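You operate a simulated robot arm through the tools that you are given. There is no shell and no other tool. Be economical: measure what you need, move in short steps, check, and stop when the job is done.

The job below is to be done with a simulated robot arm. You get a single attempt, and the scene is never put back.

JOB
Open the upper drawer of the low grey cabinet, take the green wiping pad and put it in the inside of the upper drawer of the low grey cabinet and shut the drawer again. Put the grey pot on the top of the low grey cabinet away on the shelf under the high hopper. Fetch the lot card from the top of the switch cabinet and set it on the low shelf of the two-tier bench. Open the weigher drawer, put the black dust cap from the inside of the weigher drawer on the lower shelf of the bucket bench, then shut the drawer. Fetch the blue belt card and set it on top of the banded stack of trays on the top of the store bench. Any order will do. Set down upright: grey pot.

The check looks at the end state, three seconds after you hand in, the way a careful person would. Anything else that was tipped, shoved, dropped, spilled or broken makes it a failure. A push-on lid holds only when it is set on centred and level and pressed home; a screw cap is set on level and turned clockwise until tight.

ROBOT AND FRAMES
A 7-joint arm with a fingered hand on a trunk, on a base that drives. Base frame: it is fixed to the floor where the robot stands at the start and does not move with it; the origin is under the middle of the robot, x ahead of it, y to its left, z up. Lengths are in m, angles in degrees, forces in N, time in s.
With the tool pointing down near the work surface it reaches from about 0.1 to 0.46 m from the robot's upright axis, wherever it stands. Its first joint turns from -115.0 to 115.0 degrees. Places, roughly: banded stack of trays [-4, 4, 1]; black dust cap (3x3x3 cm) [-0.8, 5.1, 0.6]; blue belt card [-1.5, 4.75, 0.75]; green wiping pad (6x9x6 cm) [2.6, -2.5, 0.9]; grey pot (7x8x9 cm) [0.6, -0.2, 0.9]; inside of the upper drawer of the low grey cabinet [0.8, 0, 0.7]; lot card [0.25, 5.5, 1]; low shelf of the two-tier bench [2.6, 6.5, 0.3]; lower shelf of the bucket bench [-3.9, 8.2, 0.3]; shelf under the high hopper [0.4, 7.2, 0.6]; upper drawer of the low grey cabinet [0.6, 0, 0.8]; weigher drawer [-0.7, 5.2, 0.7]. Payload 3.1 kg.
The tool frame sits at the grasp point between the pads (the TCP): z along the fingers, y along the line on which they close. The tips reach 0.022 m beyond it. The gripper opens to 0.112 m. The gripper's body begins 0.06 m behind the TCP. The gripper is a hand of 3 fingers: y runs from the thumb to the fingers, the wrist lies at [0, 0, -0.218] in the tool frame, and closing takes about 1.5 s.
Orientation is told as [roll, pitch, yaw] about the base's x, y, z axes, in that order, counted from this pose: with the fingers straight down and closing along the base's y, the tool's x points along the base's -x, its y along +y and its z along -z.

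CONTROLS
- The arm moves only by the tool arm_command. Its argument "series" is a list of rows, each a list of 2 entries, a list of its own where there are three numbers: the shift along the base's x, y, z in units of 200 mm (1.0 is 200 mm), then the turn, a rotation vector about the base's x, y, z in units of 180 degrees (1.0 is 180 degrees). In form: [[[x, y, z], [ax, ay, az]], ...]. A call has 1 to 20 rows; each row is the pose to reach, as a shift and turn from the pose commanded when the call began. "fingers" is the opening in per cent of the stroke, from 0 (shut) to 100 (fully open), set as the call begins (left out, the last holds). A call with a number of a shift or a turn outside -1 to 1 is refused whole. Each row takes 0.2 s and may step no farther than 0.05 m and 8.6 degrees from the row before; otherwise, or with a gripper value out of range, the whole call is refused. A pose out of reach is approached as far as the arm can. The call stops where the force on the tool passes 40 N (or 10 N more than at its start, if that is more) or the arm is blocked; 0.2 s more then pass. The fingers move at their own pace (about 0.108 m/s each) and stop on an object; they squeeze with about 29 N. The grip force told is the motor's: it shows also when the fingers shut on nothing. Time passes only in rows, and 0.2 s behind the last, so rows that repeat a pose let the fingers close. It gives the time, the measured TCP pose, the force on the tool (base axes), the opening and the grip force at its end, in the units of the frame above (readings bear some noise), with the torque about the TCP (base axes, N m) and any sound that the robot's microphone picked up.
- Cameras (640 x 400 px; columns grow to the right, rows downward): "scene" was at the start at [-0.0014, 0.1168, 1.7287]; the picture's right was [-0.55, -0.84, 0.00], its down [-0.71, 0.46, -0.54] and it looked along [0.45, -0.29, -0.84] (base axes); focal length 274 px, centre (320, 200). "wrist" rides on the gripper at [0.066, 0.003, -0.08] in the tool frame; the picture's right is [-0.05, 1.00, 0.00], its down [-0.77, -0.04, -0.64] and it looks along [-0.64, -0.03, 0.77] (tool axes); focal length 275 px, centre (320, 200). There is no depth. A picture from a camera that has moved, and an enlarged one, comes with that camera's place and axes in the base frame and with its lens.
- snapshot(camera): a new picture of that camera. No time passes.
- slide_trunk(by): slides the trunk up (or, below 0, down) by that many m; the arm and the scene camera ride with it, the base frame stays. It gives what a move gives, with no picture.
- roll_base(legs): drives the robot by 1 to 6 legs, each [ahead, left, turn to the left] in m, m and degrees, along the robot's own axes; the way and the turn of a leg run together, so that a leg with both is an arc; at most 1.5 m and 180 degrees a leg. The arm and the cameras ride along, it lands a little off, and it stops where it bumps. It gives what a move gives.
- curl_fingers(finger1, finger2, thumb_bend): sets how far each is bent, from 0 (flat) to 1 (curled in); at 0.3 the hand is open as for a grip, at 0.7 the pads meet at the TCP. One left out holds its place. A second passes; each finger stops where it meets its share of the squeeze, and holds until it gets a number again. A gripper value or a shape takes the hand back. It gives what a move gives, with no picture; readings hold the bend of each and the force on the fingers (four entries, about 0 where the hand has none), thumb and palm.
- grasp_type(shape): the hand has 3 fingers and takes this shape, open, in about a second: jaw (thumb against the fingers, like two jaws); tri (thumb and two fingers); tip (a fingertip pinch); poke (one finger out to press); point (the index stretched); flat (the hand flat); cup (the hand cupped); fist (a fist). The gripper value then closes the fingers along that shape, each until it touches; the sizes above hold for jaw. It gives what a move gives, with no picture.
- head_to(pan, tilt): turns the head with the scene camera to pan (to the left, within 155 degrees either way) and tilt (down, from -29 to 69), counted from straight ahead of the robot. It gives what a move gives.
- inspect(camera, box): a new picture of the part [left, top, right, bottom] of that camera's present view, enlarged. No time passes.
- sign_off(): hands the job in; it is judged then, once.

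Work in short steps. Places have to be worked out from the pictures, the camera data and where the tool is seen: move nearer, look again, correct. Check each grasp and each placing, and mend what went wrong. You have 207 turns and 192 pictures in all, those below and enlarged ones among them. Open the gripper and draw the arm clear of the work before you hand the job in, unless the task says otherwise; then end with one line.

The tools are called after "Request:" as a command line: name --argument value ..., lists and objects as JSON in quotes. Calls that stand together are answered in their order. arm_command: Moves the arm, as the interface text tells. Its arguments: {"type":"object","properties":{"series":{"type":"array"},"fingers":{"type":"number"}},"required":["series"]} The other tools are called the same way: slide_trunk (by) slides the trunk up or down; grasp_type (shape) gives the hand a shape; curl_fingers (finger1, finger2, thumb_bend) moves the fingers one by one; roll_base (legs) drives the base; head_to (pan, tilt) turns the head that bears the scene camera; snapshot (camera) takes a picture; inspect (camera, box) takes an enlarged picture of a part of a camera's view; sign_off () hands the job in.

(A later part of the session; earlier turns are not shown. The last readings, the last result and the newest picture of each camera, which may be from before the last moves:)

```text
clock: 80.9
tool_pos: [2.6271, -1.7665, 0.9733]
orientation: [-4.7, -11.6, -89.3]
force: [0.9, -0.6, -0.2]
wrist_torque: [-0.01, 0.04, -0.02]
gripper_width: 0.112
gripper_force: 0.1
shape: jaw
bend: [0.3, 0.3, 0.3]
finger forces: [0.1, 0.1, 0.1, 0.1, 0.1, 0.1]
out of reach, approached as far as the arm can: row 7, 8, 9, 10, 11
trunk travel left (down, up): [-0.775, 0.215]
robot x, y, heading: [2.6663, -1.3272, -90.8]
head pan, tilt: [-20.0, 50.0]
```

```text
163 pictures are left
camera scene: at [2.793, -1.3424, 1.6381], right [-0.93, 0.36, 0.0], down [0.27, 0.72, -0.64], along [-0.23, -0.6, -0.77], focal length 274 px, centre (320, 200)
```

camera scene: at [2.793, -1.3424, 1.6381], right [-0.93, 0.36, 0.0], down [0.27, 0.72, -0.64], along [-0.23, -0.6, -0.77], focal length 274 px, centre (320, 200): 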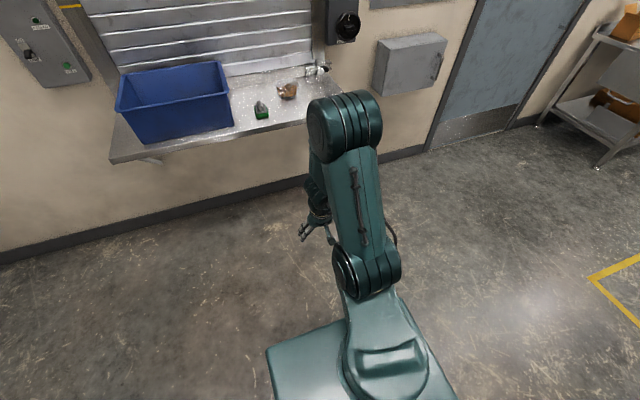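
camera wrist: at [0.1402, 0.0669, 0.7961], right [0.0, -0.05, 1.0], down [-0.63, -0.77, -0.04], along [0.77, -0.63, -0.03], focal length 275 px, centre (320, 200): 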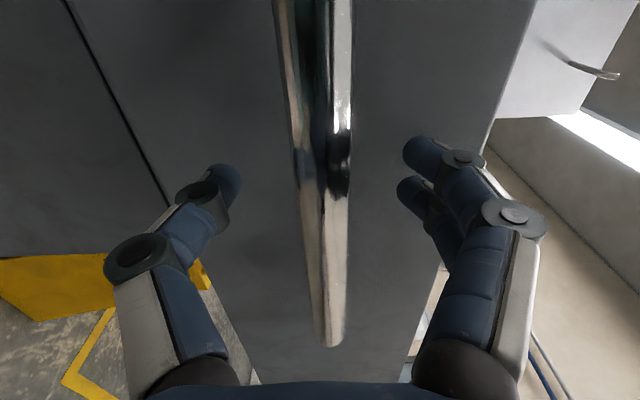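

The posture is close to straight down (12° forward lean), near the reach limit. I raise the trunk 10 cm and drive ahead to the shelf.

Request:
slide_trunk --by 0.1

Request:
arm_command --series '[[[0, 0.1, 0], [0.02, 0, 0]], [[0, 0.2, 0], [0.04, 0, 0.0]], [[0, 0.2, 0], [0.06, 0.02, 0.0]]]'

Request:
roll_base --legs '[[0.77, 0, 0.8]]'

Request:
snapshot --camera "wrist"

Request:
snapshot --camera "scene"

```text
clock: 82.2
tool_pos: [2.6261, -1.7663, 1.0738]
orientation: [-4.8, -11.6, -89.2]
force: [-0.3, -0.1, 0.5]
wrist_torque: [0.02, -0.03, -0.01]
gripper_width: 0.1121
gripper_force: 0.1
shape: jaw
bend: [0.3, 0.3, 0.3]
finger forces: [0.1, 0.0, 0.0, 0.0, 0.0, 0.0]
trunk travel left (down, up): [-0.875, 0.115]
robot x, y, heading: [2.6619, -1.3265, -90.7]
head pan, tilt: [-20.0, 50.0]
```

```text
clock: 83.0
tool_pos: [2.6302, -1.7245, 1.0316]
orientation: [-8.5, -0.7, -88.8]
force: [0.2, -0.2, 0.4]
wrist_torque: [0.01, 0.0, 0.0]
gripper_width: 0.1118
gripper_force: 0.0
shape: jaw
bend: [0.3, 0.3, 0.3]
finger forces: [0.0, 0.0, 0.0, 0.1, 0.1, 0.0]
out of reach, approached as far as the arm can: row 1, 2, 3
trunk travel left (down, up): [-0.875, 0.115]
robot x, y, heading: [2.6641, -1.3268, -90.7]
head pan, tilt: [-20.0, 50.0]
```

```text
clock: 87.2
tool_pos: [2.6311, -2.4939, 1.0318]
orientation: [-8.2, -0.9, -87.7]
force: [0.0, 0.0, -0.7]
wrist_torque: [0.04, -0.01, 0.01]
gripper_width: 0.112
gripper_force: 0.2
shape: jaw
bend: [0.3, 0.3, 0.3]
finger forces: [0.0, 0.0, 0.0, 0.0, 0.0, 0.0]
trunk travel left (down, up): [-0.875, 0.115]
robot x, y, heading: [2.6599, -2.0977, -89.7]
head pan, tilt: [-20.0, 50.0]
```

```text
162 pictures are left
camera wrist: at [2.6431, -2.4255, 1.1107], right [0.99, -0.01, -0.14], down [0.08, -0.76, 0.65], along [-0.11, -0.65, -0.75], focal length 275 px, centre (320, 200)
```

wrist: 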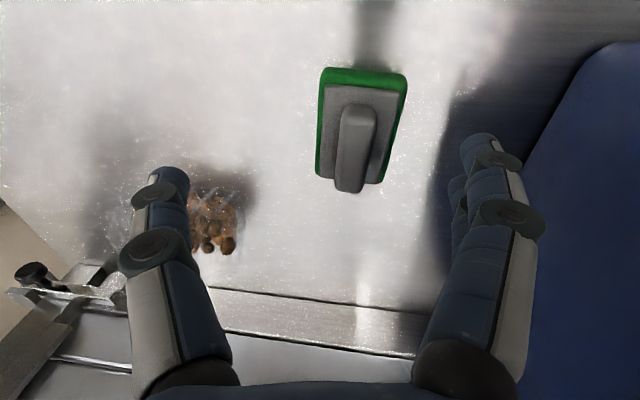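

```text
161 pictures are left
camera scene: at [2.789, -2.1081, 1.7382], right [-0.94, 0.34, 0.0], down [0.26, 0.72, -0.64], along [-0.22, -0.61, -0.77], focal length 274 px, centre (320, 200)
```

scene: 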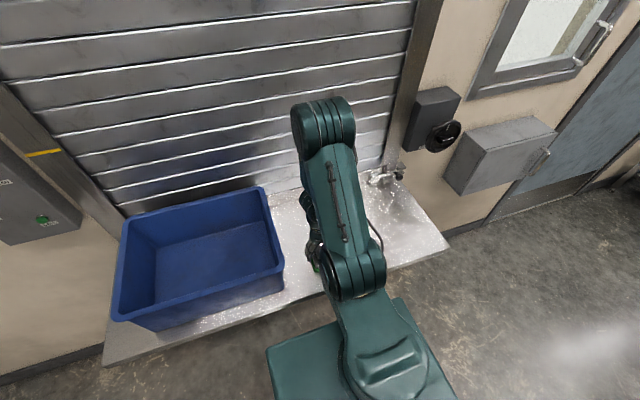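

Pad centre judged at (2.643, -2.53), aligned with y. I move over it, removing the sideways lean, and lower to just above.

Request:
arm_command --series '[[[0.03, -0.05, -0.1], [0, -0.022, 0]], [[0.06, -0.1, -0.2], [0, -0.045, 0]], [[0.06, -0.16, -0.3], [0, -0.045, 0]], [[0.06, -0.18, -0.4], [0, -0.045, -0.01]]]'

Request:
snapshot --camera "wrist"

```text
clock: 88.2
tool_pos: [2.6414, -2.5289, 0.9512]
orientation: [-0.1, -1.0, -89.7]
force: [0.2, 0.1, 0.5]
wrist_torque: [0.02, 0.01, 0.01]
gripper_width: 0.1121
gripper_force: 0.1
shape: jaw
bend: [0.3, 0.3, 0.3]
finger forces: [0.0, 0.0, 0.0, 0.1, 0.0, 0.0]
trunk travel left (down, up): [-0.875, 0.115]
robot x, y, heading: [2.6638, -2.0997, -89.9]
head pan, tilt: [-20.0, 50.0]
```

```text
160 pictures are left
camera wrist: at [2.6452, -2.4624, 1.0316], right [1.0, -0.04, 0.0], down [-0.03, -0.76, 0.65], along [-0.03, -0.65, -0.76], focal length 275 px, centre (320, 200)
```

wrist: 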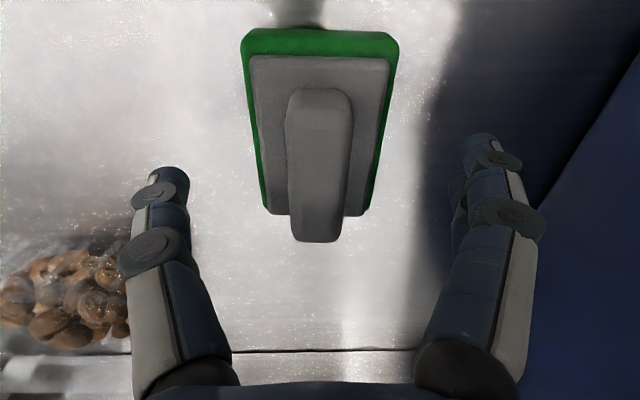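

Well centred over the pad. I lower 4.6 cm and close on its sides.

Request:
arm_command --series '[[[-0.01, -0.02, -0.12], [0, 0, 0]], [[-0.01, -0.04, -0.23], [0, 0, 0]]]'

Request:
arm_command --series '[[[0, 0, 0], [0, 0, 0]], [[0, 0, 0], [0, 0, 0]], [[0, 0, 0], [0, 0, 0]], [[0, 0, 0], [0, 0, 0]], [[0, 0, 0], [0, 0, 0]], [[0, 0, 0], [0, 0, 0]]]' --fingers 0

Request:
snapshot --camera "wrist"

```text
clock: 88.7
tool_pos: [2.6403, -2.5369, 0.9177]
orientation: [0.0, -1.4, -89.6]
force: [-0.9, 0.8, 23.4]
wrist_torque: [0.06, -0.32, 0.09]
gripper_width: 0.112
gripper_force: 0.0
shape: jaw
bend: [0.28, 0.28, 0.29]
finger forces: [7.8, 6.0, 0.1, 0.1, 9.3, 0.1]
trunk travel left (down, up): [-0.875, 0.115]
robot x, y, heading: [2.659, -2.099, -89.6]
head pan, tilt: [-20.0, 50.0]
stopped in row 2: the force on the tool passed its limit at 75 N (the readings are from after the stop); the commanded pose is now the measured one
```

```text
clock: 89.2
tool_pos: [2.6421, -2.5352, 0.9238]
orientation: [0.1, -2.3, -89.9]
force: [-2.3, -2.0, 69.9]
wrist_torque: [0.32, 0.53, -0.01]
gripper_width: 0.0844
gripper_force: 29.1
shape: jaw
bend: [0.63, 0.68, 0.57]
finger forces: [18.0, 12.9, 0.1, 0.0, 38.6, 0.0]
trunk travel left (down, up): [-0.875, 0.115]
robot x, y, heading: [2.6631, -2.0998, -89.7]
head pan, tilt: [-20.0, 50.0]
stopped in row 2: the force on the tool passed its limit at 48 N (the readings are from after the stop); the commanded pose is now the measured one
```

```text
159 pictures are left
camera wrist: at [2.6456, -2.4664, 1.001], right [1.0, -0.04, 0.0], down [-0.03, -0.75, 0.67], along [-0.03, -0.67, -0.75], focal length 275 px, centre (320, 200)
```

wrist: 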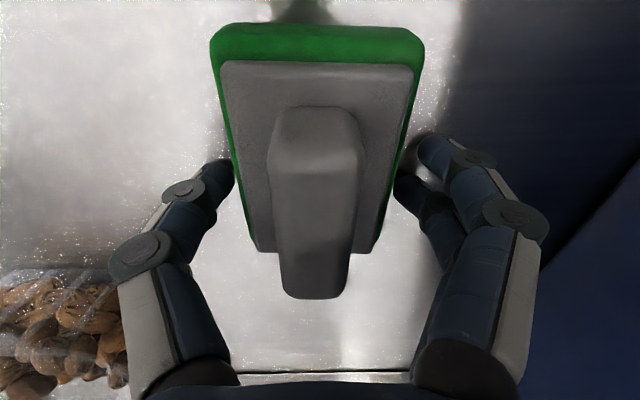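

The fingertips met the shelf, so it is at z≈0.893. I rise about 1.5 cm and close again.

Request:
arm_command --series '[[[0, 0, 0.05], [0, 0, 0]], [[0, 0, 0.05], [0, 0, 0]], [[0, 0, 0.05], [0, 0, 0]], [[0, 0, 0.05], [0, 0, 0]], [[0, 0, 0.05], [0, 0, 0]], [[0, 0, 0.05], [0, 0, 0]]]'

Request:
snapshot --camera "wrist"

```text
clock: 90.6
tool_pos: [2.6408, -2.539, 0.9274]
orientation: [-0.1, -1.2, -89.8]
force: [0.4, 0.3, -0.5]
wrist_torque: [0.01, 0.03, 0.0]
gripper_width: 0.0787
gripper_force: 28.9
shape: jaw
bend: [0.67, 0.68, 0.61]
finger forces: [6.6, 6.4, 0.0, 0.1, 13.0, 0.0]
trunk travel left (down, up): [-0.875, 0.115]
robot x, y, heading: [2.6617, -2.0975, -89.6]
head pan, tilt: [-20.0, 50.0]
```

```text
158 pictures are left
camera wrist: at [2.6447, -2.4705, 1.0054], right [1.0, -0.04, 0.0], down [-0.03, -0.76, 0.65], along [-0.03, -0.65, -0.76], focal length 275 px, centre (320, 200)
```

wrist: 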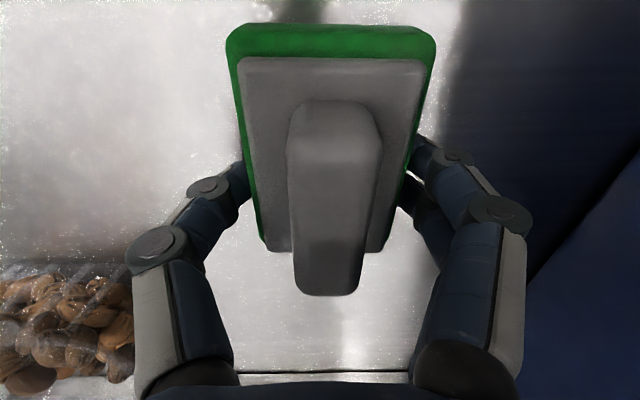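

Gripped on both sides (13 N against 6+6). I lift 10 cm and check that it comes along.

Request:
arm_command --series '[[[0, 0, 0.15], [0, 0, 0]], [[0, 0, 0.3], [0, 0, 0]], [[0, 0, 0.4], [0, 0, 0]]]'

Request:
snapshot --camera "wrist"

```text
clock: 91.4
tool_pos: [2.6413, -2.5372, 1.0087]
orientation: [0.1, -1.4, -89.7]
force: [-0.5, 0.4, -0.5]
wrist_torque: [0.0, 0.0, -0.01]
gripper_width: 0.0784
gripper_force: 28.9
shape: jaw
bend: [0.67, 0.68, 0.61]
finger forces: [6.7, 6.2, 0.0, 0.0, 13.0, 0.0]
trunk travel left (down, up): [-0.875, 0.115]
robot x, y, heading: [2.66, -2.0968, -89.6]
head pan, tilt: [-20.0, 50.0]
```

```text
157 pictures are left
camera wrist: at [2.6443, -2.469, 1.0866], right [1.0, -0.04, 0.0], down [-0.03, -0.76, 0.65], along [-0.03, -0.65, -0.76], focal length 275 px, centre (320, 200)
```

wrist: 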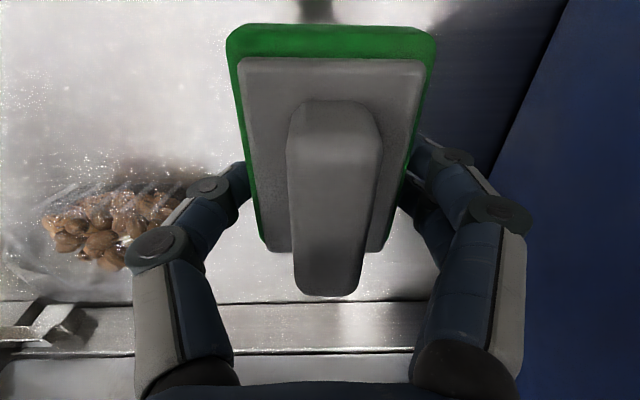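

The pad is held. I back away, drive to x≈-0.34, turn to face the cabinet and slide left to y≈0.

Request:
roll_base --legs '[[-0.77, 0, 0], [0, -1.5, 0], [0, -1.5, 0], [0, 0, 89.6], [0, 1.35, 0]]'

Request:
head_to --pan 0 --tilt 55

Request:
snapshot --camera "scene"

```text
clock: 119.7
tool_pos: [0.0979, -0.0048, 1.0078]
orientation: [0.0, -1.3, 0.7]
force: [1.0, -0.4, -0.2]
wrist_torque: [0.01, 0.02, 0.04]
gripper_width: 0.0787
gripper_force: 29.0
shape: jaw
bend: [0.67, 0.68, 0.61]
finger forces: [6.8, 6.2, 0.1, 0.0, 13.1, 0.0]
trunk travel left (down, up): [-0.875, 0.115]
robot x, y, heading: [-0.3458, 0.0138, 0.9]
head pan, tilt: [-20.0, 50.0]
```

```text
clock: 120.6
tool_pos: [0.0969, -0.0064, 1.0068]
orientation: [0.0, -1.3, 0.6]
force: [0.5, -0.2, -1.3]
wrist_torque: [-0.05, -0.02, 0.0]
gripper_width: 0.0784
gripper_force: 28.9
shape: jaw
bend: [0.67, 0.68, 0.61]
finger forces: [6.7, 6.3, 0.0, 0.0, 12.9, 0.0]
trunk travel left (down, up): [-0.875, 0.115]
robot x, y, heading: [-0.3411, 0.0131, 0.8]
head pan, tilt: [0.0, 55.0]
```

```text
156 pictures are left
camera scene: at [-0.3321, 0.1665, 1.7317], right [0.01, -1.0, 0.0], down [-0.82, -0.01, -0.57], along [0.57, 0.01, -0.82], focal length 274 px, centre (320, 200)
```

scene: 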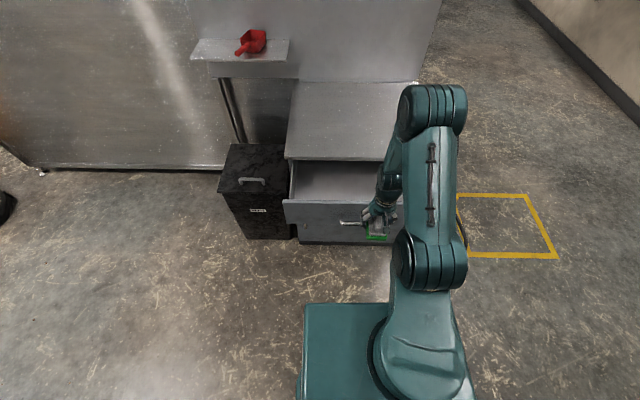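

I drive ahead 0.26 m so the pad hangs over the open drawer, then look.

Request:
roll_base --legs '[[0.26, 0, 0]]'

Request:
snapshot --camera "scene"

Request:
snapshot --camera "wrist"

```text
clock: 122.4
tool_pos: [0.3558, -0.0013, 1.0081]
orientation: [-0.1, -1.4, 0.7]
force: [0.7, -0.6, -0.4]
wrist_torque: [0.0, -0.03, -0.04]
gripper_width: 0.0783
gripper_force: 28.6
shape: jaw
bend: [0.67, 0.68, 0.61]
finger forces: [6.7, 6.3, 0.0, 0.0, 13.0, 0.0]
trunk travel left (down, up): [-0.875, 0.115]
robot x, y, heading: [-0.0892, 0.0173, 0.8]
head pan, tilt: [0.0, 55.0]
```

```text
155 pictures are left
camera scene: at [-0.0744, 0.1704, 1.7317], right [0.01, -1.0, 0.0], down [-0.82, -0.01, -0.57], along [0.57, 0.01, -0.82], focal length 274 px, centre (320, 200)
```

scene: 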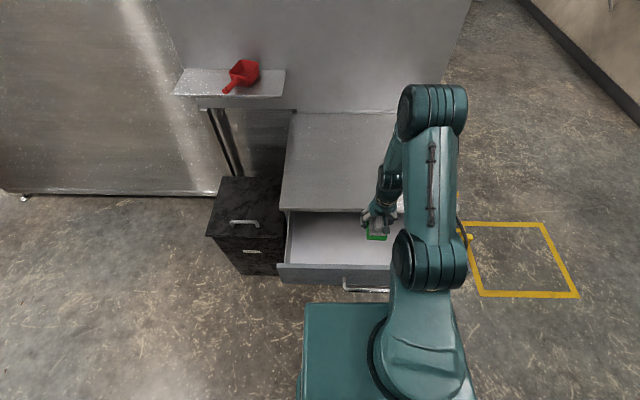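

```text
154 pictures are left
camera wrist: at [0.2874, 0.0011, 1.0862], right [0.03, 1.0, 0.0], down [0.76, -0.03, 0.65], along [0.65, -0.02, -0.76], focal length 275 px, centre (320, 200)
```

wrist: 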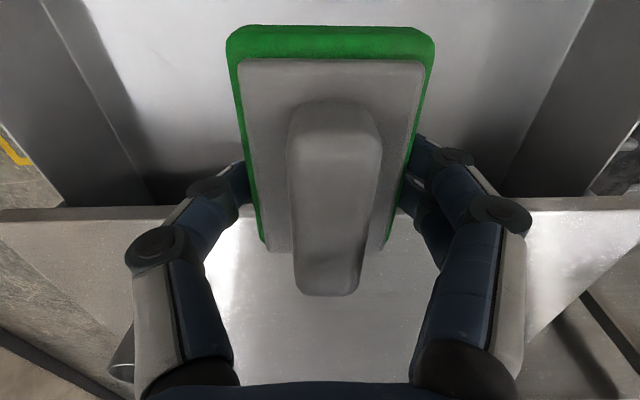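

Drawer floor lies well below. I lower 20 cm, shifting 1.5 cm forward, and check.

Request:
arm_command --series '[[[0.07, 0, 0], [0, 0, 0]], [[0.07, 0, -0.2], [0, 0, 0]], [[0.07, 0, -0.4], [0, 0, 0]], [[0.07, 0, -0.6], [0, 0, 0]], [[0.07, 0, -0.8], [0, 0, 0]], [[0.07, 0, -1.0], [0, 0, 0]]]'

Request:
snapshot --camera "scene"

Request:
snapshot --camera "wrist"

```text
clock: 123.8
tool_pos: [0.371, -0.0005, 0.8079]
orientation: [0.1, -1.3, 0.8]
force: [-0.5, -0.7, -1.5]
wrist_torque: [0.01, -0.01, -0.03]
gripper_width: 0.0787
gripper_force: 29.1
shape: jaw
bend: [0.67, 0.68, 0.61]
finger forces: [6.7, 6.3, 0.0, 0.0, 13.0, 0.1]
trunk travel left (down, up): [-0.875, 0.115]
robot x, y, heading: [-0.0862, 0.0151, 0.6]
head pan, tilt: [0.0, 55.0]
```

```text
153 pictures are left
camera scene: at [-0.0738, 0.1703, 1.7317], right [0.01, -1.0, 0.0], down [-0.82, -0.01, -0.57], along [0.57, 0.01, -0.82], focal length 274 px, centre (320, 200)
```

scene: 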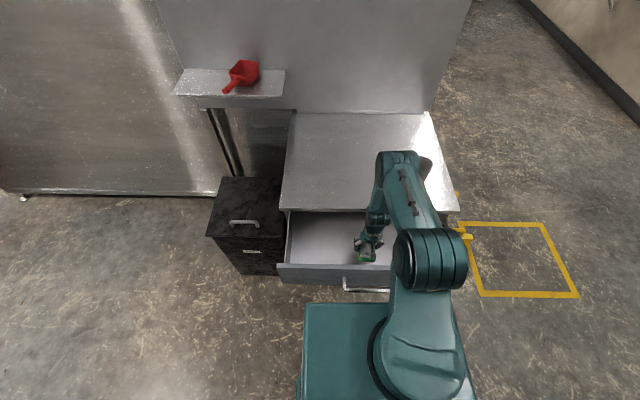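

```text
152 pictures are left
camera wrist: at [0.3023, 0.0013, 0.8865], right [0.03, 1.0, 0.0], down [0.76, -0.03, 0.65], along [0.65, -0.02, -0.76], focal length 275 px, centre (320, 200)
```

wrist: 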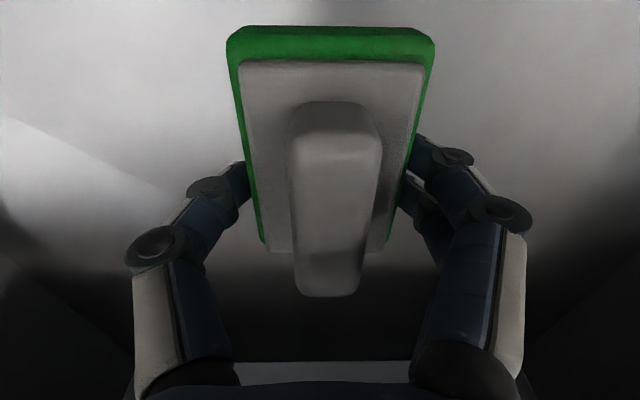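

Still free. I keep lowering in small steps until the floor is felt.

Request:
arm_command --series '[[[0, 0, -0.05], [0, 0, 0]], [[0, 0, -0.1], [0, 0, 0]], [[0, 0, -0.15], [0, 0, 0]], [[0, 0, -0.2], [0, 0, 0]], [[0, 0, -0.25], [0, 0, 0]]]'

Request:
snapshot --camera "wrist"

```text
clock: 125.0
tool_pos: [0.369, -0.0013, 0.7581]
orientation: [0.0, -1.3, 0.7]
force: [0.5, -0.5, -0.6]
wrist_torque: [0.02, -0.04, -0.01]
gripper_width: 0.0789
gripper_force: 28.7
shape: jaw
bend: [0.67, 0.68, 0.61]
finger forces: [6.6, 6.4, 0.1, 0.1, 13.0, 0.1]
trunk travel left (down, up): [-0.875, 0.115]
robot x, y, heading: [-0.0827, 0.0175, 0.6]
head pan, tilt: [0.0, 55.0]
```

```text
151 pictures are left
camera wrist: at [0.3012, 0.0009, 0.8364], right [0.03, 1.0, 0.0], down [0.76, -0.03, 0.65], along [0.65, -0.02, -0.76], focal length 275 px, centre (320, 200)
```

wrist: 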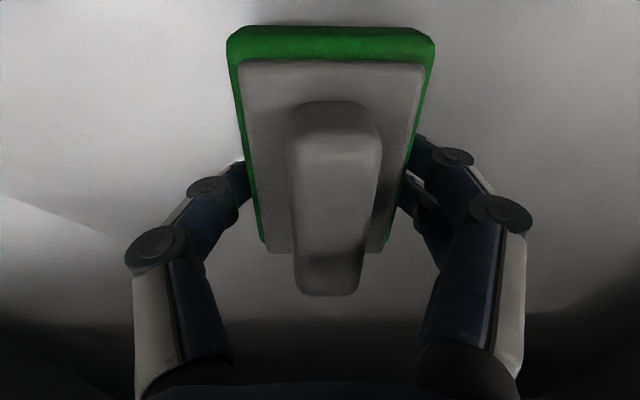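

No contact yet; I continue lowering in 1 cm steps, shifted 1.5 cm forward for clearance from the drawer front.

Request:
arm_command --series '[[[0.07, 0, 0], [0, 0, 0]], [[0.07, 0, -0.05], [0, 0, 0]], [[0.07, 0, -0.1], [0, 0, 0]], [[0.07, 0, -0.15], [0, 0, 0]], [[0.07, 0, -0.2], [0, 0, 0]]]'

Request:
snapshot --camera "wrist"

```text
clock: 125.7
tool_pos: [0.385, -0.0015, 0.749]
orientation: [0.1, -1.9, 0.8]
force: [-1.6, -0.5, 28.7]
wrist_torque: [0.15, 0.24, 0.02]
gripper_width: 0.0776
gripper_force: 29.1
shape: jaw
bend: [0.69, 0.68, 0.61]
finger forces: [19.2, 8.8, 0.1, 0.0, 25.4, 0.1]
trunk travel left (down, up): [-0.875, 0.115]
robot x, y, heading: [-0.0874, 0.014, 0.7]
head pan, tilt: [0.0, 55.0]
stopped in row 3: the force on the tool passed its limit at 48 N (the readings are from after the stop); the commanded pose is now the measured one
```

```text
150 pictures are left
camera wrist: at [0.3173, 0.0002, 0.8281], right [0.03, 1.0, 0.0], down [0.75, -0.03, 0.66], along [0.66, -0.02, -0.75], focal length 275 px, centre (320, 200)
```

wrist: 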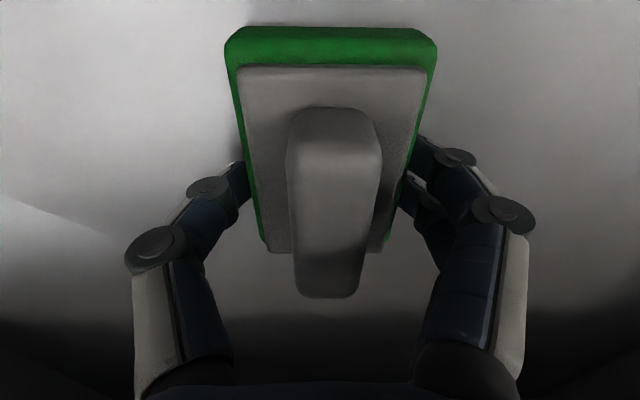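

Pad rests on the drawer floor. I release it and rise clear.

Request:
arm_command --series '[[[0, 0, 0.02], [0, 0, 0]], [[0, 0, 0.02], [0, 0, 0]], [[0, 0, 0.03], [0, 0, 0]], [[0, 0, 0.03], [0, 0, 0]], [[0, 0, 0.03], [0, 0, 0]]]' --fingers 95

Request:
arm_command --series '[[[0, 0, 0.2], [0, 0, 0]], [[0, 0, 0.4], [0, 0, 0]], [[0, 0, 0.6], [0, 0, 0]], [[0, 0, 0.8], [0, 0, 0]], [[0, 0, 1.0], [0, 0, 0]]]'

Request:
arm_command --series '[[[0, 0, 0.2], [0, 0, 0]], [[0, 0, 0.4], [0, 0, 0]], [[0, 0, 0.5], [0, 0, 0]]]'

Request:
snapshot --camera "wrist"

```text
clock: 126.9
tool_pos: [0.3858, -0.0018, 0.7543]
orientation: [0.0, -1.7, 0.8]
force: [-0.1, 0.6, -0.2]
wrist_torque: [0.01, 0.01, 0.02]
gripper_width: 0.1065
gripper_force: 0.0
shape: jaw
bend: [0.4, 0.4, 0.37]
finger forces: [0.1, 0.1, 0.0, 0.1, 0.0, 0.1]
trunk travel left (down, up): [-0.875, 0.115]
robot x, y, heading: [-0.0879, 0.014, 0.5]
head pan, tilt: [0.0, 55.0]
```

```text
clock: 128.1
tool_pos: [0.3867, -0.002, 0.9555]
orientation: [0.2, -1.7, 0.7]
force: [-0.4, -0.3, -0.1]
wrist_torque: [0.0, 0.0, 0.01]
gripper_width: 0.1062
gripper_force: 0.1
shape: jaw
bend: [0.4, 0.4, 0.37]
finger forces: [0.1, 0.0, 0.0, 0.0, 0.1, 0.1]
trunk travel left (down, up): [-0.875, 0.115]
robot x, y, heading: [-0.0855, 0.0155, 0.8]
head pan, tilt: [0.0, 55.0]
```

```text
clock: 128.9
tool_pos: [0.3864, -0.0021, 1.0539]
orientation: [0.0, -1.7, 0.7]
force: [0.6, 0.4, -0.6]
wrist_torque: [0.02, -0.01, 0.01]
gripper_width: 0.1065
gripper_force: 0.1
shape: jaw
bend: [0.4, 0.4, 0.37]
finger forces: [0.1, 0.1, 0.0, 0.0, 0.0, 0.0]
trunk travel left (down, up): [-0.875, 0.115]
robot x, y, heading: [-0.086, 0.0171, 0.7]
head pan, tilt: [0.0, 55.0]
```

```text
149 pictures are left
camera wrist: at [0.3183, 0.0002, 1.1323], right [0.03, 1.0, 0.0], down [0.75, -0.03, 0.66], along [0.66, -0.02, -0.75], focal length 275 px, centre (320, 200)
```

wrist: 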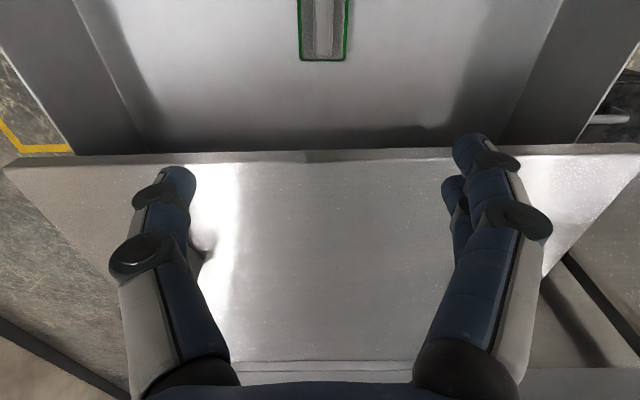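

The pad lies flat in the drawer. I back off and pitch the closed hand forward to push the drawer shut.

Request:
roll_base --legs '[[-0.25, 0, -0.7]]'

Request:
arm_command --series '[[[0, 0, 0], [0, -0.04, 0]], [[0, 0, 0], [0, -0.08, 0]], [[0, 0, 0], [0, -0.12, 0]], [[0, 0, 0], [0, -0.16, 0]], [[0, 0, 0], [0, -0.2, 0]], [[0, 0, 0], [0, -0.24, 0]], [[0, 0, 0], [0, -0.28, 0]], [[0, 0, 0], [0, -0.32, 0]], [[0, 0, 0], [0, -0.36, 0]], [[0, 0, 0], [0, -0.4, 0]], [[0, 0, 0], [0, -0.44, 0]]]' --fingers 0

Request:
slide_trunk --by -0.21

Request:
snapshot --camera "scene"

```text
clock: 130.7
tool_pos: [0.1346, -0.0101, 1.0538]
orientation: [0.1, -1.7, 0.0]
force: [0.4, -0.1, -0.6]
wrist_torque: [-0.01, 0.01, 0.0]
gripper_width: 0.1062
gripper_force: 0.0
shape: jaw
bend: [0.4, 0.4, 0.37]
finger forces: [0.0, 0.0, 0.0, 0.1, 0.0, 0.0]
trunk travel left (down, up): [-0.875, 0.115]
robot x, y, heading: [-0.3367, 0.0126, 0.3]
head pan, tilt: [0.0, 55.0]
```

```text
clock: 133.1
tool_pos: [0.134, -0.0111, 1.0532]
orientation: [-0.1, -81.1, 0.1]
force: [0.3, -0.2, -0.2]
wrist_torque: [-0.03, -0.05, -0.04]
gripper_width: 0.0
gripper_force: 29.2
shape: jaw
bend: [0.67, 0.67, 0.76]
finger forces: [0.0, 0.0, 0.1, 0.0, 0.1, 0.1]
trunk travel left (down, up): [-0.875, 0.115]
robot x, y, heading: [-0.3364, 0.0111, 0.1]
head pan, tilt: [0.0, 55.0]
```

```text
clock: 135.4
tool_pos: [0.1344, -0.0109, 0.8426]
orientation: [0.0, -81.0, 0.0]
force: [-0.6, -0.6, 0.2]
wrist_torque: [-0.01, -0.02, -0.02]
gripper_width: 0.0
gripper_force: 29.0
shape: jaw
bend: [0.67, 0.67, 0.76]
finger forces: [0.0, 0.0, 0.1, 0.0, 0.1, 0.0]
trunk travel left (down, up): [-0.665, 0.325]
robot x, y, heading: [-0.3351, 0.0148, 0.1]
head pan, tilt: [0.0, 55.0]
```

```text
148 pictures are left
camera scene: at [-0.3237, 0.1683, 1.5217], right [0.0, -1.0, 0.0], down [-0.82, 0.0, -0.57], along [0.57, 0.0, -0.82], focal length 274 px, centre (320, 200)
```

scene: 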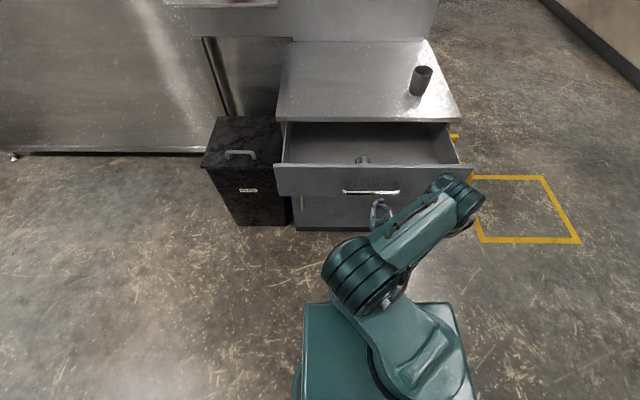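

I set the height to push above the handle, drive up to contact, and push with the arm.

Request:
arm_command --series '[[[0, 0, -0.05], [0, 0, 0]]]'

Request:
roll_base --legs '[[0.09, 0, 0]]'

Request:
arm_command --series '[[[0.1, 0, 0], [0, 0, 0]], [[0.2, 0, 0], [0, 0, 0]], [[0.3, 0, 0], [0, 0, 0]], [[0.4, 0, 0], [0, 0, 0]], [[0.5, 0, 0], [0, 0, 0]], [[0.6, 0, 0], [0, 0, 0]], [[0.7, 0, 0], [0, 0, 0]]]'

Request:
snapshot --camera "scene"

```text
clock: 135.8
tool_pos: [0.1359, -0.0106, 0.8347]
orientation: [-0.1, -80.8, 0.1]
force: [-0.2, 0.6, -0.4]
wrist_torque: [-0.01, -0.03, -0.01]
gripper_width: 0.0001
gripper_force: 28.9
shape: jaw
bend: [0.67, 0.67, 0.76]
finger forces: [0.1, 0.0, 0.0, 0.0, 0.1, 0.1]
trunk travel left (down, up): [-0.665, 0.325]
robot x, y, heading: [-0.3353, 0.0137, 0.3]
head pan, tilt: [0.0, 55.0]
```

```text
clock: 136.9
tool_pos: [0.2272, -0.0095, 0.8328]
orientation: [0.0, -80.9, 0.1]
force: [0.0, -0.6, -0.7]
wrist_torque: [0.02, 0.01, -0.02]
gripper_width: 0.0001
gripper_force: 29.4
shape: jaw
bend: [0.67, 0.67, 0.76]
finger forces: [0.0, 0.0, 0.0, 0.0, 0.0, 0.0]
trunk travel left (down, up): [-0.665, 0.325]
robot x, y, heading: [-0.2444, 0.0142, 0.3]
head pan, tilt: [0.0, 55.0]
```

```text
clock: 138.5
tool_pos: [0.3675, -0.0092, 0.8345]
orientation: [-0.1, -81.0, 0.2]
force: [0.5, -0.1, -0.2]
wrist_torque: [0.0, 0.01, 0.01]
gripper_width: 0.0
gripper_force: 29.5
shape: jaw
bend: [0.67, 0.68, 0.76]
finger forces: [0.0, 0.0, 0.1, 0.0, 0.1, 0.0]
trunk travel left (down, up): [-0.665, 0.325]
robot x, y, heading: [-0.2475, 0.0096, 0.3]
head pan, tilt: [0.0, 55.0]
```

```text
147 pictures are left
camera scene: at [-0.2323, 0.1685, 1.5217], right [0.0, -1.0, 0.0], down [-0.82, 0.0, -0.57], along [0.57, 0.0, -0.82], focal length 274 px, centre (320, 200)
```

scene: 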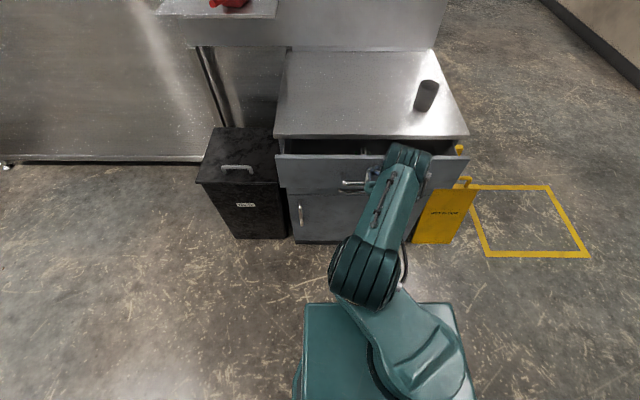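

It is closing. I advance the base 6 cm and then finish with the arm until it meets resistance.

Request:
roll_base --legs '[[0.05, 0, 0]]'

Request:
arm_command --series '[[[0.05, 0, 0], [0, 0, 0]], [[0.1, 0, 0], [0, 0, 0]], [[0.15, 0, 0], [0, 0, 0]], [[0.2, 0, 0], [0, 0, 0]], [[0.25, 0, 0], [0, 0, 0]], [[0.3, 0, 0], [0, 0, 0]]]'

Request:
snapshot --camera "scene"

```text
clock: 139.4
tool_pos: [0.4171, -0.0082, 0.8323]
orientation: [0.0, -80.9, 0.1]
force: [1.3, -0.4, -0.4]
wrist_torque: [0.03, 0.0, -0.04]
gripper_width: 0.0
gripper_force: 29.2
shape: jaw
bend: [0.67, 0.68, 0.76]
finger forces: [0.0, 0.0, 0.0, 0.0, 0.0, 0.0]
trunk travel left (down, up): [-0.665, 0.325]
robot x, y, heading: [-0.1943, 0.0141, 0.1]
head pan, tilt: [0.0, 55.0]
```

```text
clock: 140.9
tool_pos: [0.4681, -0.0075, 0.8322]
orientation: [1.1, -80.4, -1.1]
force: [-23.0, 1.9, 5.9]
wrist_torque: [-0.03, -0.18, -0.19]
gripper_width: 0.0
gripper_force: 29.3
shape: jaw
bend: [0.71, 0.73, 0.79]
finger forces: [8.4, 15.3, 0.1, 0.1, 18.1, 0.0]
trunk travel left (down, up): [-0.665, 0.325]
robot x, y, heading: [-0.1962, 0.0132, 0.5]
head pan, tilt: [0.0, 55.0]
stopped in row 6: the force on the tool passed its limit at 42 N (the readings are from after the stop); the commanded pose is now the measured one
```

```text
146 pictures are left
camera scene: at [-0.1907, 0.169, 1.5219], right [0.0, -1.0, 0.0], down [-0.82, 0.0, -0.58], along [0.58, 0.0, -0.82], focal length 274 px, centre (320, 200)
```

scene: 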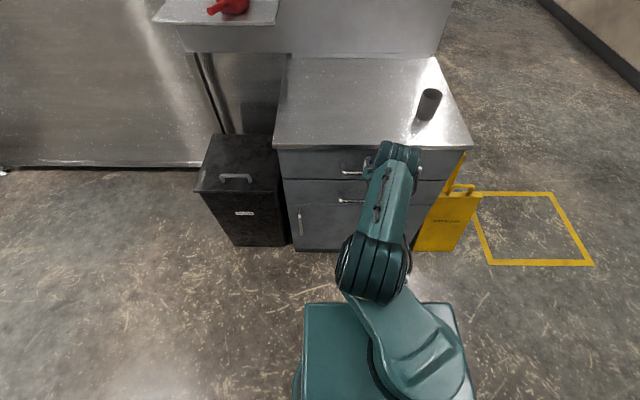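

Drawer is shut. I back off, raise the trunk, and look at the pot on the cabinet.

Request:
roll_base --legs '[[-0.15, 0, 0]]'

Request:
slide_trunk --by 0.21

Request:
head_to --pan -15 --tilt 45

Request:
snapshot --camera "scene"

Request:
inspect --camera "scene" --box '[260, 60, 420, 160]'

```text
clock: 142.3
tool_pos: [0.3212, -0.0085, 0.8314]
orientation: [1.0, -80.5, -1.0]
force: [0.7, 0.7, 1.1]
wrist_torque: [0.01, 0.02, 0.0]
gripper_width: 0.0
gripper_force: 28.2
shape: jaw
bend: [0.69, 0.69, 0.77]
finger forces: [0.1, 0.0, 0.0, 0.1, 0.0, 0.0]
trunk travel left (down, up): [-0.665, 0.325]
robot x, y, heading: [-0.3434, 0.0136, 0.4]
head pan, tilt: [0.0, 55.0]
```

```text
clock: 144.6
tool_pos: [0.3224, -0.0079, 1.0393]
orientation: [0.9, -80.3, -0.8]
force: [0.1, 0.4, -0.6]
wrist_torque: [-0.01, 0.03, -0.01]
gripper_width: 0.0001
gripper_force: 29.1
shape: jaw
bend: [0.69, 0.69, 0.77]
finger forces: [0.0, 0.1, 0.0, 0.1, 0.0, 0.0]
trunk travel left (down, up): [-0.875, 0.115]
robot x, y, heading: [-0.3478, 0.0127, 0.2]
head pan, tilt: [0.0, 55.0]
```

```text
clock: 145.3
tool_pos: [0.322, -0.0075, 1.0403]
orientation: [0.9, -80.3, -0.7]
force: [0.1, 0.2, 0.5]
wrist_torque: [-0.02, 0.02, -0.02]
gripper_width: 0.0001
gripper_force: 29.2
shape: jaw
bend: [0.69, 0.69, 0.77]
finger forces: [0.0, 0.1, 0.0, 0.0, 0.0, 0.0]
trunk travel left (down, up): [-0.875, 0.115]
robot x, y, heading: [-0.3448, 0.0126, -0.1]
head pan, tilt: [-15.0, 45.0]
```

```text
145 pictures are left
camera scene: at [-0.3283, 0.1473, 1.745], right [-0.26, -0.97, 0.0], down [-0.68, 0.18, -0.71], along [0.68, -0.18, -0.71], focal length 274 px, centre (320, 200)
```

scene: 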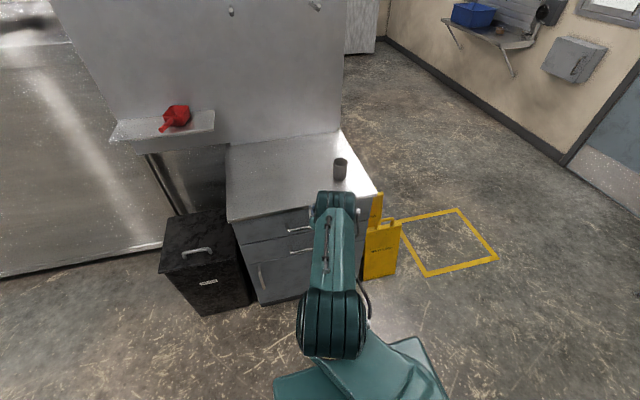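

```text
4.00 times, centred on (340, 110) of scene
camera zoom: at [-0.3283, 0.1473, 1.745], right [-0.26, -0.97, 0.0], down [-0.68, 0.18, -0.71], along [0.68, -0.18, -0.71], focal length 1098 px, centre (240, 560)
```

zoom: 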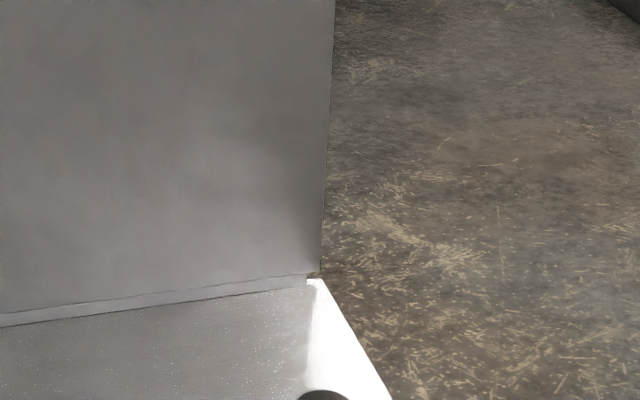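

Drawer is shut cleanly. I zoom on the pot for its exact place and shape.

Request:
inspect --camera "scene" --box '[290, 135, 390, 198]'

```text
6.35 times, centred on (340, 166) of scene
camera zoom: at [-0.3283, 0.1473, 1.745], right [-0.26, -0.97, 0.0], down [-0.68, 0.18, -0.71], along [0.68, -0.18, -0.71], focal length 1743 px, centre (193, 413)
```

zoom: 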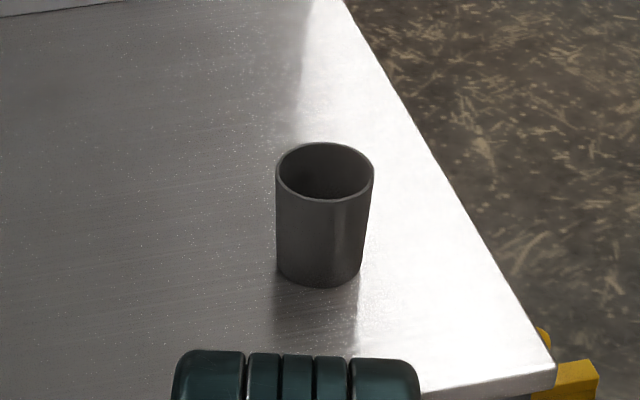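

Pot axis judged at (0.627, -0.206), 7 cm wide, rim z≈0.975. I retract the arm, pitch to 45° and open, then drive closer.

Request:
arm_command --series '[[[-0.2, 0, 0.02], [0, 0.04, 0]], [[-0.4, 0, 0.04], [0, 0.08, 0]], [[-0.6, 0, 0.06], [0, 0.12, 0]], [[-0.8, 0, 0.1], [0, 0.16, 0]], [[-0.9, 0, 0.1], [0, 0.195, 0]]]' --fingers 100

Request:
roll_base --legs '[[0, -0.2, 0], [0.38, 0, 0]]'

Request:
snapshot --camera "wrist"

```text
clock: 146.5
tool_pos: [0.1397, -0.0063, 1.061]
orientation: [0.2, -45.2, -0.1]
force: [0.3, 1.0, 0.2]
wrist_torque: [0.02, 0.01, -0.03]
gripper_width: 0.112
gripper_force: 0.0
shape: jaw
bend: [0.3, 0.3, 0.3]
finger forces: [0.0, 0.0, 0.1, 0.0, 0.0, 0.0]
trunk travel left (down, up): [-0.875, 0.115]
robot x, y, heading: [-0.3438, 0.014, 0.2]
head pan, tilt: [-15.0, 45.0]
```

```text
clock: 150.1
tool_pos: [0.519, -0.2075, 1.0602]
orientation: [0.3, -45.2, 0.0]
force: [0.2, 0.3, -0.1]
wrist_torque: [0.0, 0.01, 0.0]
gripper_width: 0.1121
gripper_force: 0.1
shape: jaw
bend: [0.3, 0.3, 0.3]
finger forces: [0.1, 0.1, 0.1, 0.0, 0.0, 0.1]
trunk travel left (down, up): [-0.875, 0.115]
robot x, y, heading: [0.0289, -0.1845, -0.1]
head pan, tilt: [-15.0, 45.0]
```

```text
142 pictures are left
camera wrist: at [0.415, -0.2041, 1.0702], right [0.03, 1.0, 0.04], down [0.09, -0.04, 0.99], along [1.0, -0.03, -0.09], focal length 275 px, centre (320, 200)
```

wrist: 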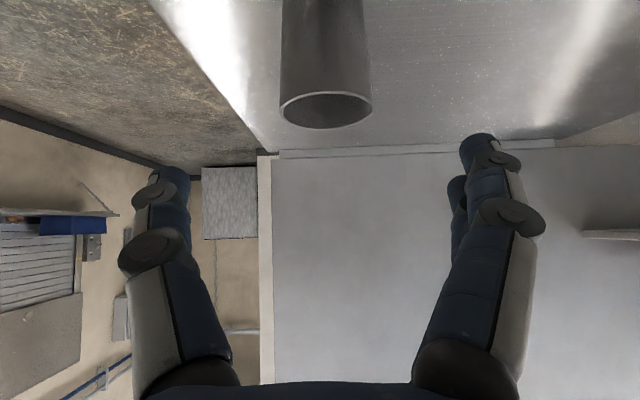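

Pot is centred between the fingers, right along the tool axis. I advance along the axis in steps and close.

Request:
arm_command --series '[[[0.18, 0, -0.19], [0, 0, 0]], [[0.35, 0.0, -0.38], [0, 0, 0]], [[0.53, 0.01, -0.57], [0, 0, 0]]]'

Request:
snapshot --camera "wrist"

```text
refused: row 1 steps farther than a row can; nothing moved
```

```text
141 pictures are left
camera wrist: at [0.415, -0.2041, 1.0702], right [0.03, 1.0, 0.04], down [0.09, -0.04, 0.99], along [1.0, -0.03, -0.09], focal length 275 px, centre (320, 200)
```

wrist: 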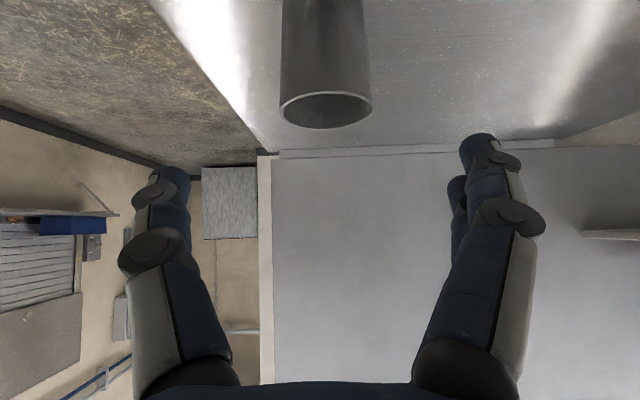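

Steps were slightly too long; I repeat with shorter ones.

Request:
arm_command --series '[[[0.13, 0, -0.14], [0, 0, 0]], [[0.26, 0.0, -0.28], [0, 0, 0]], [[0.4, 0.01, -0.42], [0, 0, 0]], [[0.53, 0.01, -0.57], [0, 0, 0]]]'

Request:
snapshot --camera "wrist"

```text
clock: 151.1
tool_pos: [0.6262, -0.2064, 0.9486]
orientation: [0.3, -45.2, 0.0]
force: [0.0, -0.4, -0.2]
wrist_torque: [-0.03, 0.0, 0.02]
gripper_width: 0.1118
gripper_force: 0.1
shape: jaw
bend: [0.3, 0.3, 0.3]
finger forces: [0.1, 0.1, 0.0, 0.0, 0.1, 0.0]
trunk travel left (down, up): [-0.875, 0.115]
robot x, y, heading: [0.0298, -0.1863, 0.4]
head pan, tilt: [-15.0, 45.0]
```

```text
140 pictures are left
camera wrist: at [0.5224, -0.202, 0.9563], right [0.03, 1.0, 0.04], down [0.09, -0.04, 0.99], along [1.0, -0.03, -0.09], focal length 275 px, centre (320, 200)
```

wrist: 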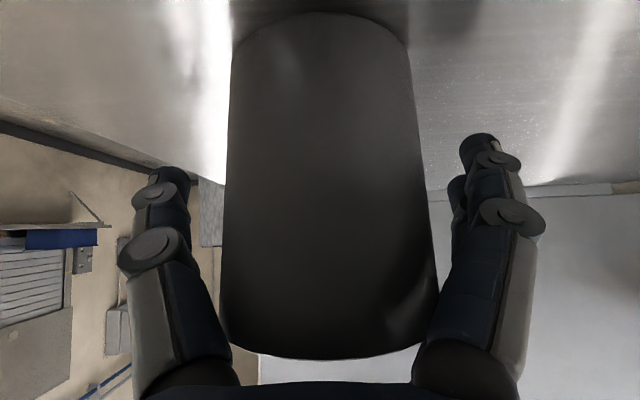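

The pot is between the fingers at mid-height. I close and then check grip.

Request:
arm_command --series '[[[0, 0, 0], [0, 0, 0]], [[0, 0, 0], [0, 0, 0]], [[0, 0, 0], [0, 0, 0]], [[0, 0, 0], [0, 0, 0]], [[0, 0, 0], [0, 0, 0]], [[0, 0, 0], [0, 0, 0]], [[0, 0, 0], [0, 0, 0]]]' --fingers 0

Request:
arm_command --series '[[[0, 0, 0.1], [0, 0, 0]], [[0, 0, 0.25], [0, 0, 0]], [[0, 0, 0.4], [0, 0, 0]]]'

Request:
snapshot --camera "wrist"

Request:
snapshot --camera "scene"

```text
clock: 152.7
tool_pos: [0.6244, -0.2048, 0.9487]
orientation: [0.3, -45.2, -0.1]
force: [0.6, -0.2, 0.2]
wrist_torque: [0.0, -0.01, 0.01]
gripper_width: 0.0487
gripper_force: 29.2
shape: jaw
bend: [0.73, 0.73, 0.71]
finger forces: [12.8, 14.3, 0.0, 0.0, 26.9, 0.1]
trunk travel left (down, up): [-0.875, 0.115]
robot x, y, heading: [0.0277, -0.1865, 0.4]
head pan, tilt: [-15.0, 45.0]
```

```text
clock: 153.5
tool_pos: [0.6234, -0.2047, 1.0282]
orientation: [0.2, -45.2, 0.0]
force: [-0.8, 0.0, -1.1]
wrist_torque: [-0.03, 0.0, 0.01]
gripper_width: 0.0488
gripper_force: 28.8
shape: jaw
bend: [0.73, 0.73, 0.71]
finger forces: [12.7, 14.2, 0.1, 0.1, 26.9, 0.1]
trunk travel left (down, up): [-0.875, 0.115]
robot x, y, heading: [0.0278, -0.1887, 0.1]
head pan, tilt: [-15.0, 45.0]
```

```text
139 pictures are left
camera wrist: at [0.5203, -0.2025, 1.0372], right [0.03, 1.0, 0.04], down [0.09, -0.04, 0.99], along [1.0, -0.03, -0.09], focal length 275 px, centre (320, 200)
```

wrist: 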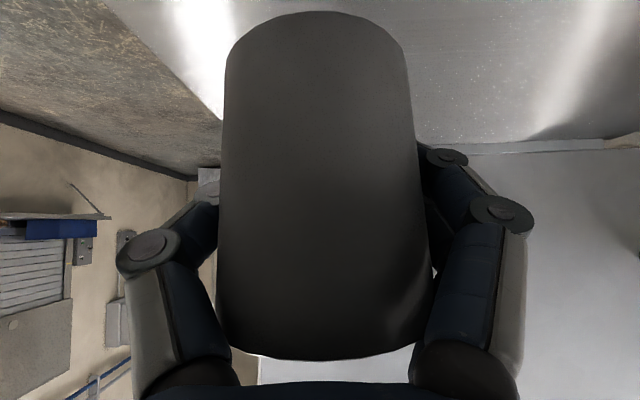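

```text
138 pictures are left
camera scene: at [0.0472, -0.0531, 1.7451], right [-0.25, -0.97, 0.0], down [-0.68, 0.18, -0.71], along [0.68, -0.18, -0.71], focal length 274 px, centre (320, 200)
```

scene: 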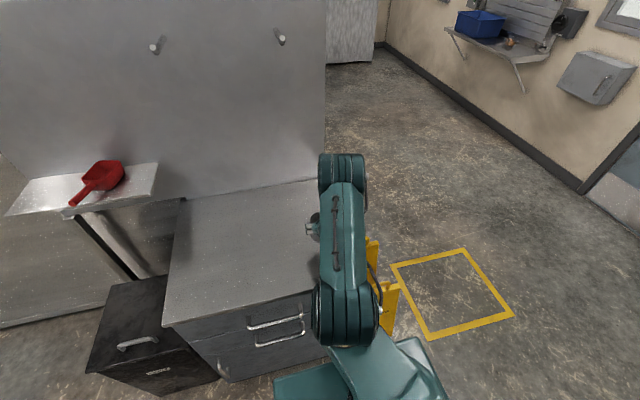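

Pot is held and lifted upright. I draw it in, back out, turn left and drive up the aisle to y≈2.6 to look at the machine area.

Request:
arm_command --series '[[[-0.2, 0, 0.05], [0, 0, 0]], [[-0.4, 0, 0.1], [0, 0, 0]], [[-0.6, 0, 0.1], [0, 0, 0]]]'

Request:
roll_base --legs '[[-0.37, 0, 0], [0, 0, 90], [1.4, 0, 0], [1.4, 0, 0]]'

Request:
head_to --pan 0 --tilt 18

Request:
snapshot --camera "scene"

Request:
head_to --pan -35 --tilt 18

Request:
snapshot --camera "scene"

```text
clock: 154.3
tool_pos: [0.502, -0.204, 1.0477]
orientation: [0.1, -45.3, 0.2]
force: [0.3, 1.0, 0.0]
wrist_torque: [0.03, 0.0, 0.01]
gripper_width: 0.0488
gripper_force: 29.3
shape: jaw
bend: [0.73, 0.73, 0.71]
finger forces: [12.8, 14.0, 0.0, 0.1, 27.0, 0.1]
trunk travel left (down, up): [-0.875, 0.115]
robot x, y, heading: [0.0302, -0.1871, 0.3]
head pan, tilt: [-15.0, 45.0]
```

```text
clock: 173.6
tool_pos: [-0.3214, 3.064, 1.0466]
orientation: [0.3, -45.2, 89.8]
force: [-0.2, 0.1, -0.5]
wrist_torque: [-0.02, 0.01, 0.0]
gripper_width: 0.0486
gripper_force: 29.0
shape: jaw
bend: [0.73, 0.73, 0.71]
finger forces: [12.9, 13.8, 0.1, 0.0, 26.8, 0.0]
trunk travel left (down, up): [-0.875, 0.115]
robot x, y, heading: [-0.3407, 2.5859, 90.2]
head pan, tilt: [-15.0, 45.0]
```

```text
clock: 174.5
tool_pos: [-0.3223, 3.0635, 1.0462]
orientation: [0.3, -45.2, 89.8]
force: [-0.8, -0.3, -0.7]
wrist_torque: [-0.01, -0.04, -0.01]
gripper_width: 0.0485
gripper_force: 29.4
shape: jaw
bend: [0.73, 0.73, 0.71]
finger forces: [13.0, 13.8, 0.0, 0.1, 26.8, 0.0]
trunk travel left (down, up): [-0.875, 0.115]
robot x, y, heading: [-0.3408, 2.5886, 90.3]
head pan, tilt: [0.0, 18.0]
```

```text
137 pictures are left
camera scene: at [-0.4939, 2.6234, 1.7869], right [1.0, 0.0, 0.0], down [0.0, -0.31, -0.95], along [0.0, 0.95, -0.31], focal length 274 px, centre (320, 200)
```

scene: 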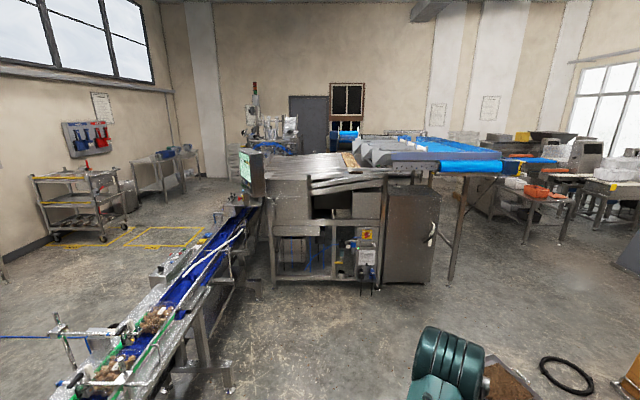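

```text
clock: 175.5
tool_pos: [-0.3224, 3.0644, 1.0467]
orientation: [0.3, -45.2, 89.8]
force: [0.4, -0.6, -0.1]
wrist_torque: [0.01, -0.02, -0.02]
gripper_width: 0.0484
gripper_force: 28.9
shape: jaw
bend: [0.73, 0.73, 0.71]
finger forces: [13.0, 13.8, 0.0, 0.0, 26.8, 0.0]
trunk travel left (down, up): [-0.875, 0.115]
robot x, y, heading: [-0.3434, 2.589, 90.1]
head pan, tilt: [-35.0, 18.0]
```

```text
136 pictures are left
camera scene: at [-0.4406, 2.6069, 1.787], right [0.82, -0.57, 0.0], down [-0.18, -0.25, -0.95], along [0.54, 0.78, -0.31], focal length 274 px, centre (320, 200)
```

scene: 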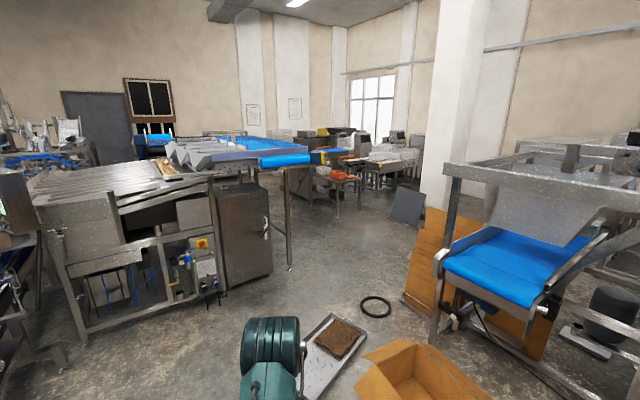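

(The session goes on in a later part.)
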